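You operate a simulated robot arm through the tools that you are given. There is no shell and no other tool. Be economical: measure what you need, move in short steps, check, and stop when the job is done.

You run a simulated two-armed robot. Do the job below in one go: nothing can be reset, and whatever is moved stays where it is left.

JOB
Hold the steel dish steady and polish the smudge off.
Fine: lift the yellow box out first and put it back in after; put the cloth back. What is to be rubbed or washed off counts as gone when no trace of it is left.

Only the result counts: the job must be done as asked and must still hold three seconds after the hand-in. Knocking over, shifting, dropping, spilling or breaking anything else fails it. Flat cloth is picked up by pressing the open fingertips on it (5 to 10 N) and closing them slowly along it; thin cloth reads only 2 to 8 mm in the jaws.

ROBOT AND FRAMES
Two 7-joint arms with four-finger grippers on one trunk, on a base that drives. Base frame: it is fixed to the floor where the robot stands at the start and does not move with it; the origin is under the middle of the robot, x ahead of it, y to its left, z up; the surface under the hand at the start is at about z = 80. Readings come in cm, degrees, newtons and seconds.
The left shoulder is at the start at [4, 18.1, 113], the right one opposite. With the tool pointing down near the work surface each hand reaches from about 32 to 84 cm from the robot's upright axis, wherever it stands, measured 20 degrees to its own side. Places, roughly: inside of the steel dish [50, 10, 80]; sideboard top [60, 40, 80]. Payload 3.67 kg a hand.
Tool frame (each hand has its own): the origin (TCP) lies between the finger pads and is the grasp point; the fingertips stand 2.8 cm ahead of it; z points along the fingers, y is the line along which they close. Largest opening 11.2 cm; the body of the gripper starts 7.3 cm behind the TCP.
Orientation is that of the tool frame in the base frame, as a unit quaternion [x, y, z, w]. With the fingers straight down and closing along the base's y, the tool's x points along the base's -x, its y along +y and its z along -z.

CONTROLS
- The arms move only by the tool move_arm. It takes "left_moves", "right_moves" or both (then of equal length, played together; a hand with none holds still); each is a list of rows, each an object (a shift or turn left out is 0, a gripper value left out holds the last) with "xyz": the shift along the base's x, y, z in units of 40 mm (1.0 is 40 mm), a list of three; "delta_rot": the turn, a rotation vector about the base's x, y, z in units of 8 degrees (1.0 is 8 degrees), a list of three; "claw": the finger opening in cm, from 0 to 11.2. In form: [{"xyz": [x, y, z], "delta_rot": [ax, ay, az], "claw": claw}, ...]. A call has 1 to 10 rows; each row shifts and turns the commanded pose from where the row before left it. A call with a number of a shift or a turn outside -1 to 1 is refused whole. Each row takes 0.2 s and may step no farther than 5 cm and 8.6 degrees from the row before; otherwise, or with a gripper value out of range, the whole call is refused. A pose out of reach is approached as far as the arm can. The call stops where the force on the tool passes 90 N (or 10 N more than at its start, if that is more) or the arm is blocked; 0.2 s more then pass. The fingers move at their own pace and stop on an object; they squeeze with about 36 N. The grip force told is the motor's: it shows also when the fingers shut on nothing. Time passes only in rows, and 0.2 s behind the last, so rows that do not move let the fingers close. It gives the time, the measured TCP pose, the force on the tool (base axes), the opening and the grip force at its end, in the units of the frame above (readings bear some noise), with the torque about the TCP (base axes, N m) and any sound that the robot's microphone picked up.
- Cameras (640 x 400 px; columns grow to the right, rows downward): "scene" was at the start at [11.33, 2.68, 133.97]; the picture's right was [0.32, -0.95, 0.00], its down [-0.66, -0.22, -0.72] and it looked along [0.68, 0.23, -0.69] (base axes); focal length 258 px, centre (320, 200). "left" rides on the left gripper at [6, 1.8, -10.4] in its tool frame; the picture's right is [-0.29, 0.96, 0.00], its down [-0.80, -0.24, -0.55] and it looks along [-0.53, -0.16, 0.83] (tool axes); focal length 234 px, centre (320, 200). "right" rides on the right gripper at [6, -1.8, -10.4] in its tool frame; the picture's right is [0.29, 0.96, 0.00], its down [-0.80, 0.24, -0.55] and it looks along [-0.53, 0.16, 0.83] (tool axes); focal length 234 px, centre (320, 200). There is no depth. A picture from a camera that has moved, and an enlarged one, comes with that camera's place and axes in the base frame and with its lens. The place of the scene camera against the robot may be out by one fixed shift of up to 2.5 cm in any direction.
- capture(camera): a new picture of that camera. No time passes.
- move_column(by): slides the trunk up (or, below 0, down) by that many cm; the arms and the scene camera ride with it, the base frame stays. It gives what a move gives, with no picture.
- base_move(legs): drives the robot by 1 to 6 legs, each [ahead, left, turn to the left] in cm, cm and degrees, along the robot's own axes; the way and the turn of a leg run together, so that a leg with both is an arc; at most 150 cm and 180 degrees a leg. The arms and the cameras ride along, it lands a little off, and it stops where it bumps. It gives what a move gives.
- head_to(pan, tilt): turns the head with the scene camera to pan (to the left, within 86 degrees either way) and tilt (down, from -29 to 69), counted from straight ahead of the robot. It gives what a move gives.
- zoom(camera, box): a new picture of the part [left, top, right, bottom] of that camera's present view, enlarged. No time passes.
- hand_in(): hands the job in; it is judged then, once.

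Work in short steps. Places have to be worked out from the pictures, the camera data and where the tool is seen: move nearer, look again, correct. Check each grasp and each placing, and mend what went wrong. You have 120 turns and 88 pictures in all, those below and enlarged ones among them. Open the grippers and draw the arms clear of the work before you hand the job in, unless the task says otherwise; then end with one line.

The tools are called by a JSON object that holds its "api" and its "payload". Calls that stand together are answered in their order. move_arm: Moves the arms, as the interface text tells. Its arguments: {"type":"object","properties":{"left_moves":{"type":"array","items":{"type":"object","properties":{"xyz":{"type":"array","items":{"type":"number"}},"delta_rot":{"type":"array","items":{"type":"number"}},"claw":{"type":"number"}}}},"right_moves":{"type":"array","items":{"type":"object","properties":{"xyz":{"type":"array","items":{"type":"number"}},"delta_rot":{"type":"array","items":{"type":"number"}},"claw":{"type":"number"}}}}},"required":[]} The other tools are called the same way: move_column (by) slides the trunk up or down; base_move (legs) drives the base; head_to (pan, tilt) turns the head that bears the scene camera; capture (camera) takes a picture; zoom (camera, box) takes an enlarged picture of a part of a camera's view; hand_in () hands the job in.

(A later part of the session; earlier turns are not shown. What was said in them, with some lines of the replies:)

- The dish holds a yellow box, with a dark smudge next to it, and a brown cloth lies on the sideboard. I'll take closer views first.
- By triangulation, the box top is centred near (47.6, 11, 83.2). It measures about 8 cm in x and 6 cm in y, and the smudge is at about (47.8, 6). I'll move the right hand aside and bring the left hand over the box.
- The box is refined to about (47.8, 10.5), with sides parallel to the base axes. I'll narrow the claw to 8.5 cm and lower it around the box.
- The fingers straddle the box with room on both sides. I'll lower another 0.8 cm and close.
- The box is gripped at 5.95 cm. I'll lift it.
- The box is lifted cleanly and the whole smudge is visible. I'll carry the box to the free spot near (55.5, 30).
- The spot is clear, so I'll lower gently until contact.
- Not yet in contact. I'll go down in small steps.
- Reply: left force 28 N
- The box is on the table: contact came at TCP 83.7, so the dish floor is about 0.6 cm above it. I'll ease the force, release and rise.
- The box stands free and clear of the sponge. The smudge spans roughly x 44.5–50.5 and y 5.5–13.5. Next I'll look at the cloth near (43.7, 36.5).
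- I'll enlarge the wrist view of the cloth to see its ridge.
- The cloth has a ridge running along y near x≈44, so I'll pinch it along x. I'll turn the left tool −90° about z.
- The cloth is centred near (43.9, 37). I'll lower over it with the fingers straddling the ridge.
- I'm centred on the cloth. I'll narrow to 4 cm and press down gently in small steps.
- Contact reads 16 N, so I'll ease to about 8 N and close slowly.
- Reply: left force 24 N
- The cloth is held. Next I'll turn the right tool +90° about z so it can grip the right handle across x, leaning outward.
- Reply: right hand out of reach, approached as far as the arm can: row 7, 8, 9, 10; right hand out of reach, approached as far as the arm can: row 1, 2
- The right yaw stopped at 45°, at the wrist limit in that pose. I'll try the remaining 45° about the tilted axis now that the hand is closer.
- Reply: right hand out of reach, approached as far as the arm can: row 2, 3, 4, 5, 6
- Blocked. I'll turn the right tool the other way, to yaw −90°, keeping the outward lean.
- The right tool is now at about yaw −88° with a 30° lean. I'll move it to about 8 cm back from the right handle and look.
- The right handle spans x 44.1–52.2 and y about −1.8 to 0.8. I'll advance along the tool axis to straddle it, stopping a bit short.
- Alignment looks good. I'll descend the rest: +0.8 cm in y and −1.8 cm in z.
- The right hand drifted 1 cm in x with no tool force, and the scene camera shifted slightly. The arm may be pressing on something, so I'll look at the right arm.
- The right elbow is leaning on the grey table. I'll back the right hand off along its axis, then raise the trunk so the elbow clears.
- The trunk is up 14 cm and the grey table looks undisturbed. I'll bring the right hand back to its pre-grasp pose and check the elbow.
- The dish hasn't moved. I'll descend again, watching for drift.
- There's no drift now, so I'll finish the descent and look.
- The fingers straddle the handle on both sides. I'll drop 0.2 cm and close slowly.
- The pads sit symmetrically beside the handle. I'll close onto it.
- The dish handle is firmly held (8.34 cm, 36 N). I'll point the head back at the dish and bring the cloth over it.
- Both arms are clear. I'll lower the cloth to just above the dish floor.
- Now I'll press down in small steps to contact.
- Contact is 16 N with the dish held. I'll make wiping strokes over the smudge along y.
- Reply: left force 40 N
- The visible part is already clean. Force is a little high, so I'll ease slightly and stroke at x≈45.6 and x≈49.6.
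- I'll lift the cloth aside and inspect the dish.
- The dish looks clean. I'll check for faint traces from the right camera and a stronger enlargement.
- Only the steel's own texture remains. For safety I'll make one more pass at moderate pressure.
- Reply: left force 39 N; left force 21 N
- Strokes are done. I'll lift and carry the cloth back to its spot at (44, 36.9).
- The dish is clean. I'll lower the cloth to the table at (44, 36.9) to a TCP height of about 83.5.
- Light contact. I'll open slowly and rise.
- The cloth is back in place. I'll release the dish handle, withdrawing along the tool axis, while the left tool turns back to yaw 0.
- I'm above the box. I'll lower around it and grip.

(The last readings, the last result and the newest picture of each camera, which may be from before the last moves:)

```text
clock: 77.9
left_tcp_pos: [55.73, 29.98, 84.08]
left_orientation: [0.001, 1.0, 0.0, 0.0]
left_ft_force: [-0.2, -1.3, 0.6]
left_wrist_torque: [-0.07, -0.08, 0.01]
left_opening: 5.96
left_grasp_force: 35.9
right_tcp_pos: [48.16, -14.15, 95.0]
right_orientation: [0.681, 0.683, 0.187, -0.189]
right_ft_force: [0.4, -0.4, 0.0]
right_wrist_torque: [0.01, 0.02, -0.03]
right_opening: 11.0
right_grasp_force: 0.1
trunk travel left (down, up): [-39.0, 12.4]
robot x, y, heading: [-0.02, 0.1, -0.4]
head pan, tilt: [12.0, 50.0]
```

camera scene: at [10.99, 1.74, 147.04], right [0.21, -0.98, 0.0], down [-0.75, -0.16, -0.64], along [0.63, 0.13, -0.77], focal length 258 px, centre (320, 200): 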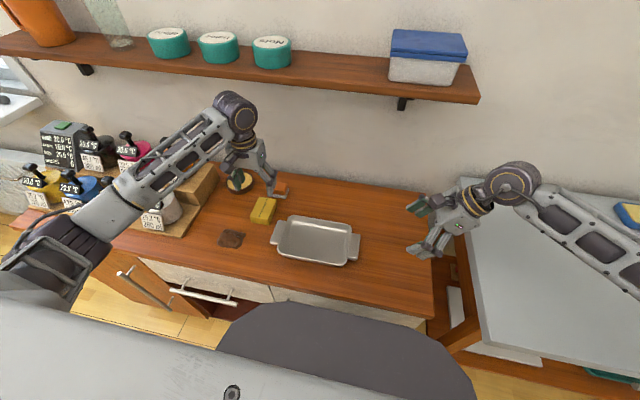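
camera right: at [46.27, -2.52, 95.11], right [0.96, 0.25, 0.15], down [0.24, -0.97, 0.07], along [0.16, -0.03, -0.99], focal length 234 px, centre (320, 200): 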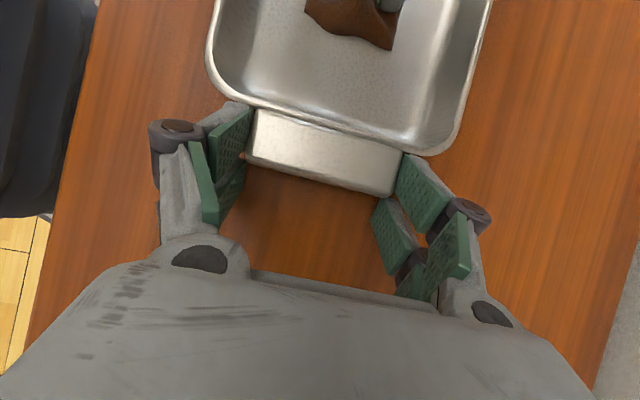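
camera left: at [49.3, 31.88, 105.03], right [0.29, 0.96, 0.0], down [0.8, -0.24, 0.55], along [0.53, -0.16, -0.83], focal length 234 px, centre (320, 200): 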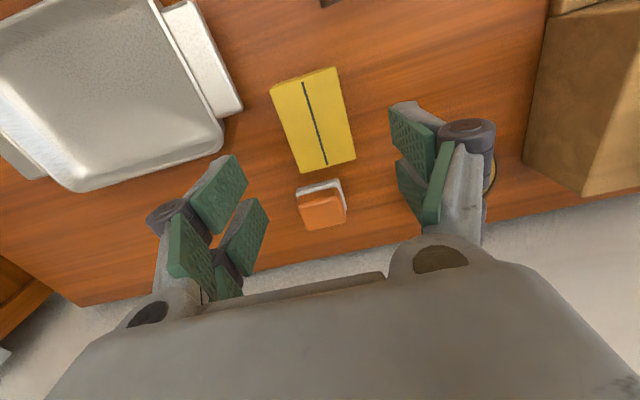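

The box is gripped. I'll lift it and carry it over the dish.

{"api": "move_arm", "payload": {"left_moves": [{"xyz": [0, 0, 0.5]}, {"xyz": [0, 0, 0.9]}, {"xyz": [0, 0, 0.9]}, {"xyz": [-0.3, -0.8, 0]}, {"xyz": [-0.3, -0.8, 0]}, {"xyz": [-0.3, -0.8, 0]}, {"xyz": [-0.3, -0.8, 0]}, {"xyz": [-0.3, -0.8, 0]}, {"xyz": [-0.43, -0.86, 0]}, {}]}}

{"api": "move_arm", "payload": {"left_moves": [{"xyz": [0, 0, -0.7]}, {"xyz": [0, 0, -0.7]}, {"xyz": [0, 0, -0.4]}, {}]}}

{"api": "capture", "payload": {"camera": "left"}}

{"api": "zoom", "payload": {"camera": "scene", "box": [220, 170, 400, 290]}}

```text
clock: 80.1
left_tcp_pos: [47.74, 10.15, 93.28]
left_orientation: [0.0, 1.0, 0.001, 0.0]
left_ft_force: [0.2, 1.1, -1.2]
left_wrist_torque: [-0.03, -0.02, 0.01]
left_opening: 5.95
left_grasp_force: 36.2
right_tcp_pos: [48.22, -13.99, 95.0]
right_orientation: [0.681, 0.682, 0.187, -0.19]
right_ft_force: [-0.8, 0.4, 0.8]
right_wrist_torque: [-0.02, -0.01, -0.03]
right_opening: 10.98
right_grasp_force: 0.1
trunk travel left (down, up): [-39.0, 12.4]
robot x, y, heading: [-0.2, -0.13, -0.2]
head pan, tilt: [12.0, 50.0]
```

```text
clock: 81.1
left_tcp_pos: [47.74, 10.18, 86.07]
left_orientation: [0.0, 1.0, 0.0, 0.001]
left_ft_force: [-0.7, 0.0, -1.8]
left_wrist_torque: [0.0, -0.03, -0.02]
left_opening: 5.97
left_grasp_force: 36.1
right_tcp_pos: [48.2, -14.11, 95.04]
right_orientation: [0.681, 0.682, 0.187, -0.189]
right_ft_force: [0.9, -0.4, -1.1]
right_wrist_torque: [-0.02, -0.02, -0.02]
right_opening: 11.02
right_grasp_force: 0.1
trunk travel left (down, up): [-39.0, 12.4]
robot x, y, heading: [-0.14, 0.14, -0.2]
head pan, tilt: [12.0, 50.0]
```

```text
31 pictures are left
camera left: at [41.6, 11.86, 96.47], right [0.29, 0.96, 0.0], down [0.8, -0.24, 0.55], along [0.53, -0.16, -0.83], focal length 234 px, centre (320, 200)
```

left: 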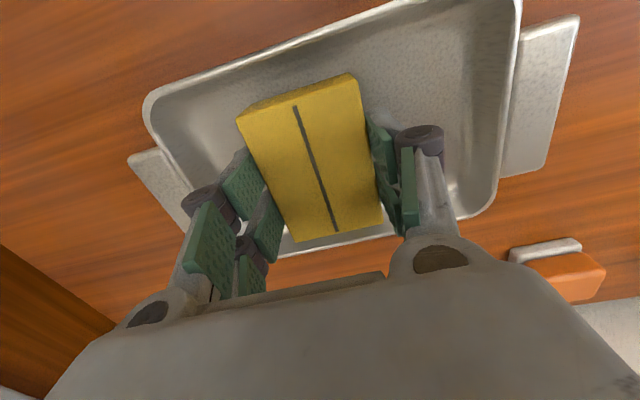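

```text
3.33 times, centred on (310, 230) of scene
camera zoom: at [11.08, 1.66, 147.04], right [0.21, -0.98, 0.0], down [-0.75, -0.16, -0.64], along [0.63, 0.13, -0.77], focal length 862 px, centre (353, 100)
```

zoom: 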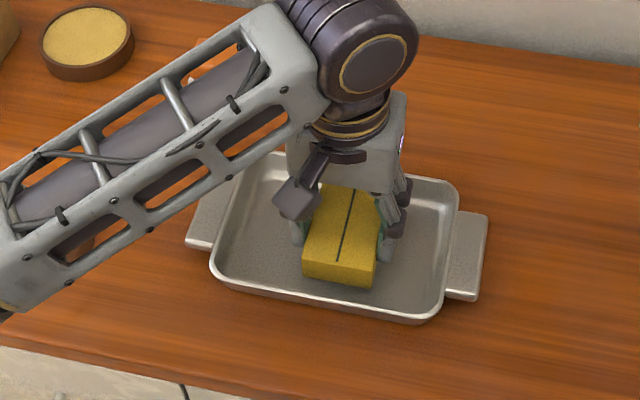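

I'm over the original spot. I'll shift y by +0.3 cm and lower to touch.

{"api": "move_arm", "payload": {"left_moves": [{"xyz": [0.03, 0.08, -0.2]}, {"xyz": [0, 0, -0.1]}, {}]}}

{"api": "move_arm", "payload": {"left_moves": [{"xyz": [0, 0, -0.06]}, {}]}}

```text
clock: 81.9
left_tcp_pos: [47.74, 10.74, 84.86]
left_orientation: [-0.001, 1.0, -0.001, -0.001]
left_ft_force: [0.2, 0.3, -0.8]
left_wrist_torque: [0.0, -0.02, 0.02]
left_opening: 5.91
left_grasp_force: 36.0
right_tcp_pos: [48.2, -14.07, 95.02]
right_orientation: [0.68, 0.683, 0.188, -0.189]
right_ft_force: [0.6, -0.1, 0.4]
right_wrist_torque: [-0.01, 0.0, 0.02]
right_opening: 11.0
right_grasp_force: 0.2
trunk travel left (down, up): [-39.0, 12.4]
robot x, y, heading: [0.23, 0.06, -0.1]
head pan, tilt: [12.0, 50.0]
```

```text
clock: 82.5
left_tcp_pos: [47.78, 10.76, 84.67]
left_orientation: [0.001, 1.0, 0.001, 0.0]
left_ft_force: [0.1, 0.7, 6.4]
left_wrist_torque: [0.04, 0.17, 0.03]
left_opening: 5.93
left_grasp_force: 35.8
right_tcp_pos: [48.18, -14.03, 95.08]
right_orientation: [0.68, 0.683, 0.188, -0.189]
right_ft_force: [0.2, -0.4, 0.2]
right_wrist_torque: [0.02, 0.03, -0.01]
right_opening: 10.99
right_grasp_force: 0.1
trunk travel left (down, up): [-39.0, 12.4]
robot x, y, heading: [0.08, -0.24, -0.2]
head pan, tilt: [12.0, 50.0]
```

The box rests on the dish floor. I'll release, rise and withdraw both arms.

{"api": "move_arm", "payload": {"left_moves": [{"claw": 7}, {"claw": 8.5}, {}, {"xyz": [0, 0, 0.5]}, {"xyz": [0, 0, 0.9]}, {"xyz": [0, 0, 0.9]}, {"xyz": [0, 0, 0.9]}, {"xyz": [0, 0.8, 0.5]}, {"xyz": [0, 0.8, 0]}, {"xyz": [0, 0.8, 0]}], "right_moves": [{}, {}, {}, {}, {}, {"xyz": [0, -0.4, 0.6]}, {"xyz": [0, -0.4, 0.6]}, {"xyz": [0, -0.4, 0.6]}, {}, {}]}}

{"api": "capture", "payload": {"camera": "scene"}}

{"api": "zoom", "payload": {"camera": "scene", "box": [200, 170, 400, 290]}}

{"api": "capture", "payload": {"camera": "right"}}

```text
clock: 84.7
left_tcp_pos: [47.95, 20.23, 99.42]
left_orientation: [0.001, 1.0, 0.0, 0.0]
left_ft_force: [-0.2, 0.1, -0.6]
left_wrist_torque: [0.0, -0.01, -0.02]
left_opening: 8.52
left_grasp_force: 0.1
right_tcp_pos: [48.21, -18.85, 102.4]
right_orientation: [0.681, 0.682, 0.188, -0.189]
right_ft_force: [-0.3, 0.2, 0.1]
right_wrist_torque: [-0.02, -0.01, 0.01]
right_opening: 11.0
right_grasp_force: 0.1
trunk travel left (down, up): [-39.0, 12.4]
robot x, y, heading: [-0.31, 0.25, 0.0]
head pan, tilt: [12.0, 50.0]
```

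```text
29 pictures are left
camera scene: at [11.03, 1.74, 147.04], right [0.21, -0.98, 0.0], down [-0.75, -0.16, -0.64], along [0.63, 0.13, -0.77], focal length 258 px, centre (320, 200)
```

scene: 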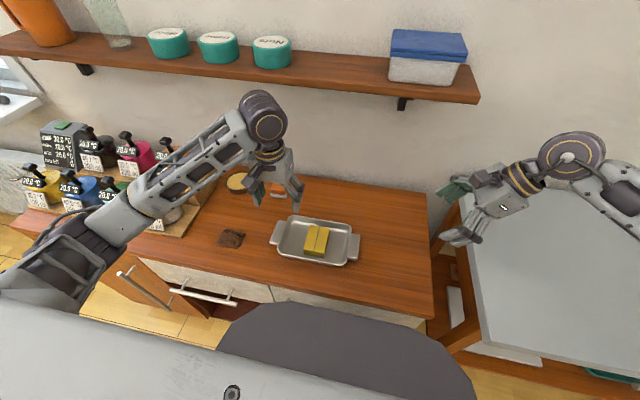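

```text
3.20 times, centred on (300, 230) of scene
camera zoom: at [11.03, 1.74, 147.04], right [0.21, -0.98, 0.0], down [-0.75, -0.16, -0.64], along [0.63, 0.13, -0.77], focal length 827 px, centre (384, 104)
```

zoom: 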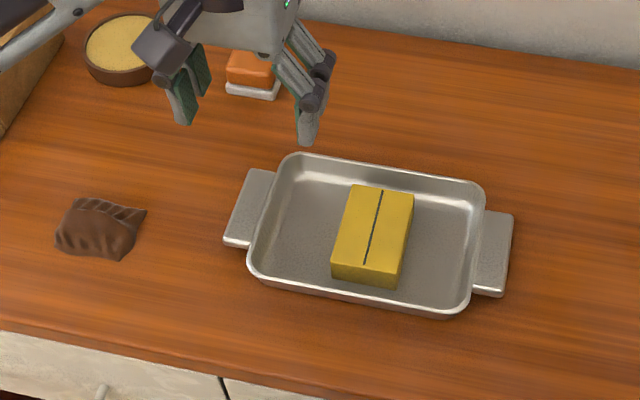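

```text
27 pictures are left
camera right: at [46.38, -19.08, 114.23], right [0.96, 0.25, 0.15], down [0.24, -0.97, 0.07], along [0.16, -0.03, -0.99], focal length 234 px, centre (320, 200)
```

right: 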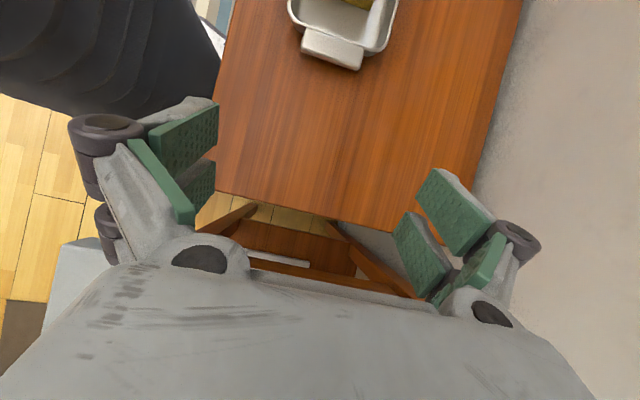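

The dish is clean, the box is back in it, and the cloth is in its place. I'll raise the left arm a little more and hand in.

{"api": "move_arm", "payload": {"left_moves": [{"xyz": [0, 0.5, 0.6], "claw": 11.2}, {"xyz": [0, 0.7, 0.3]}, {"xyz": [0, 0.7, 0]}, {}]}}

{"api": "hand_in", "payload": {}}

```text
clock: 85.7
left_tcp_pos: [47.95, 27.89, 103.02]
left_orientation: [0.0, 1.0, 0.0, 0.0]
left_ft_force: [0.2, -0.4, -0.4]
left_wrist_torque: [0.0, -0.01, 0.01]
left_opening: 11.2
left_grasp_force: 0.1
right_tcp_pos: [48.3, -18.87, 102.32]
right_orientation: [0.68, 0.683, 0.187, -0.189]
right_ft_force: [0.1, 0.2, 0.5]
right_wrist_torque: [-0.02, 0.01, -0.03]
right_opening: 10.97
right_grasp_force: 0.0
trunk travel left (down, up): [-39.0, 12.4]
robot x, y, heading: [-0.3, 0.28, 0.2]
head pan, tilt: [12.0, 50.0]
```

```text
The job is handed in.
```

I held the dish and polished it until no trace of the smudge showed in the pictures, then put the yellow box back in it and the cloth back in its place; the right elbow briefly leaned on the grey side table, and nothing there looked moved.
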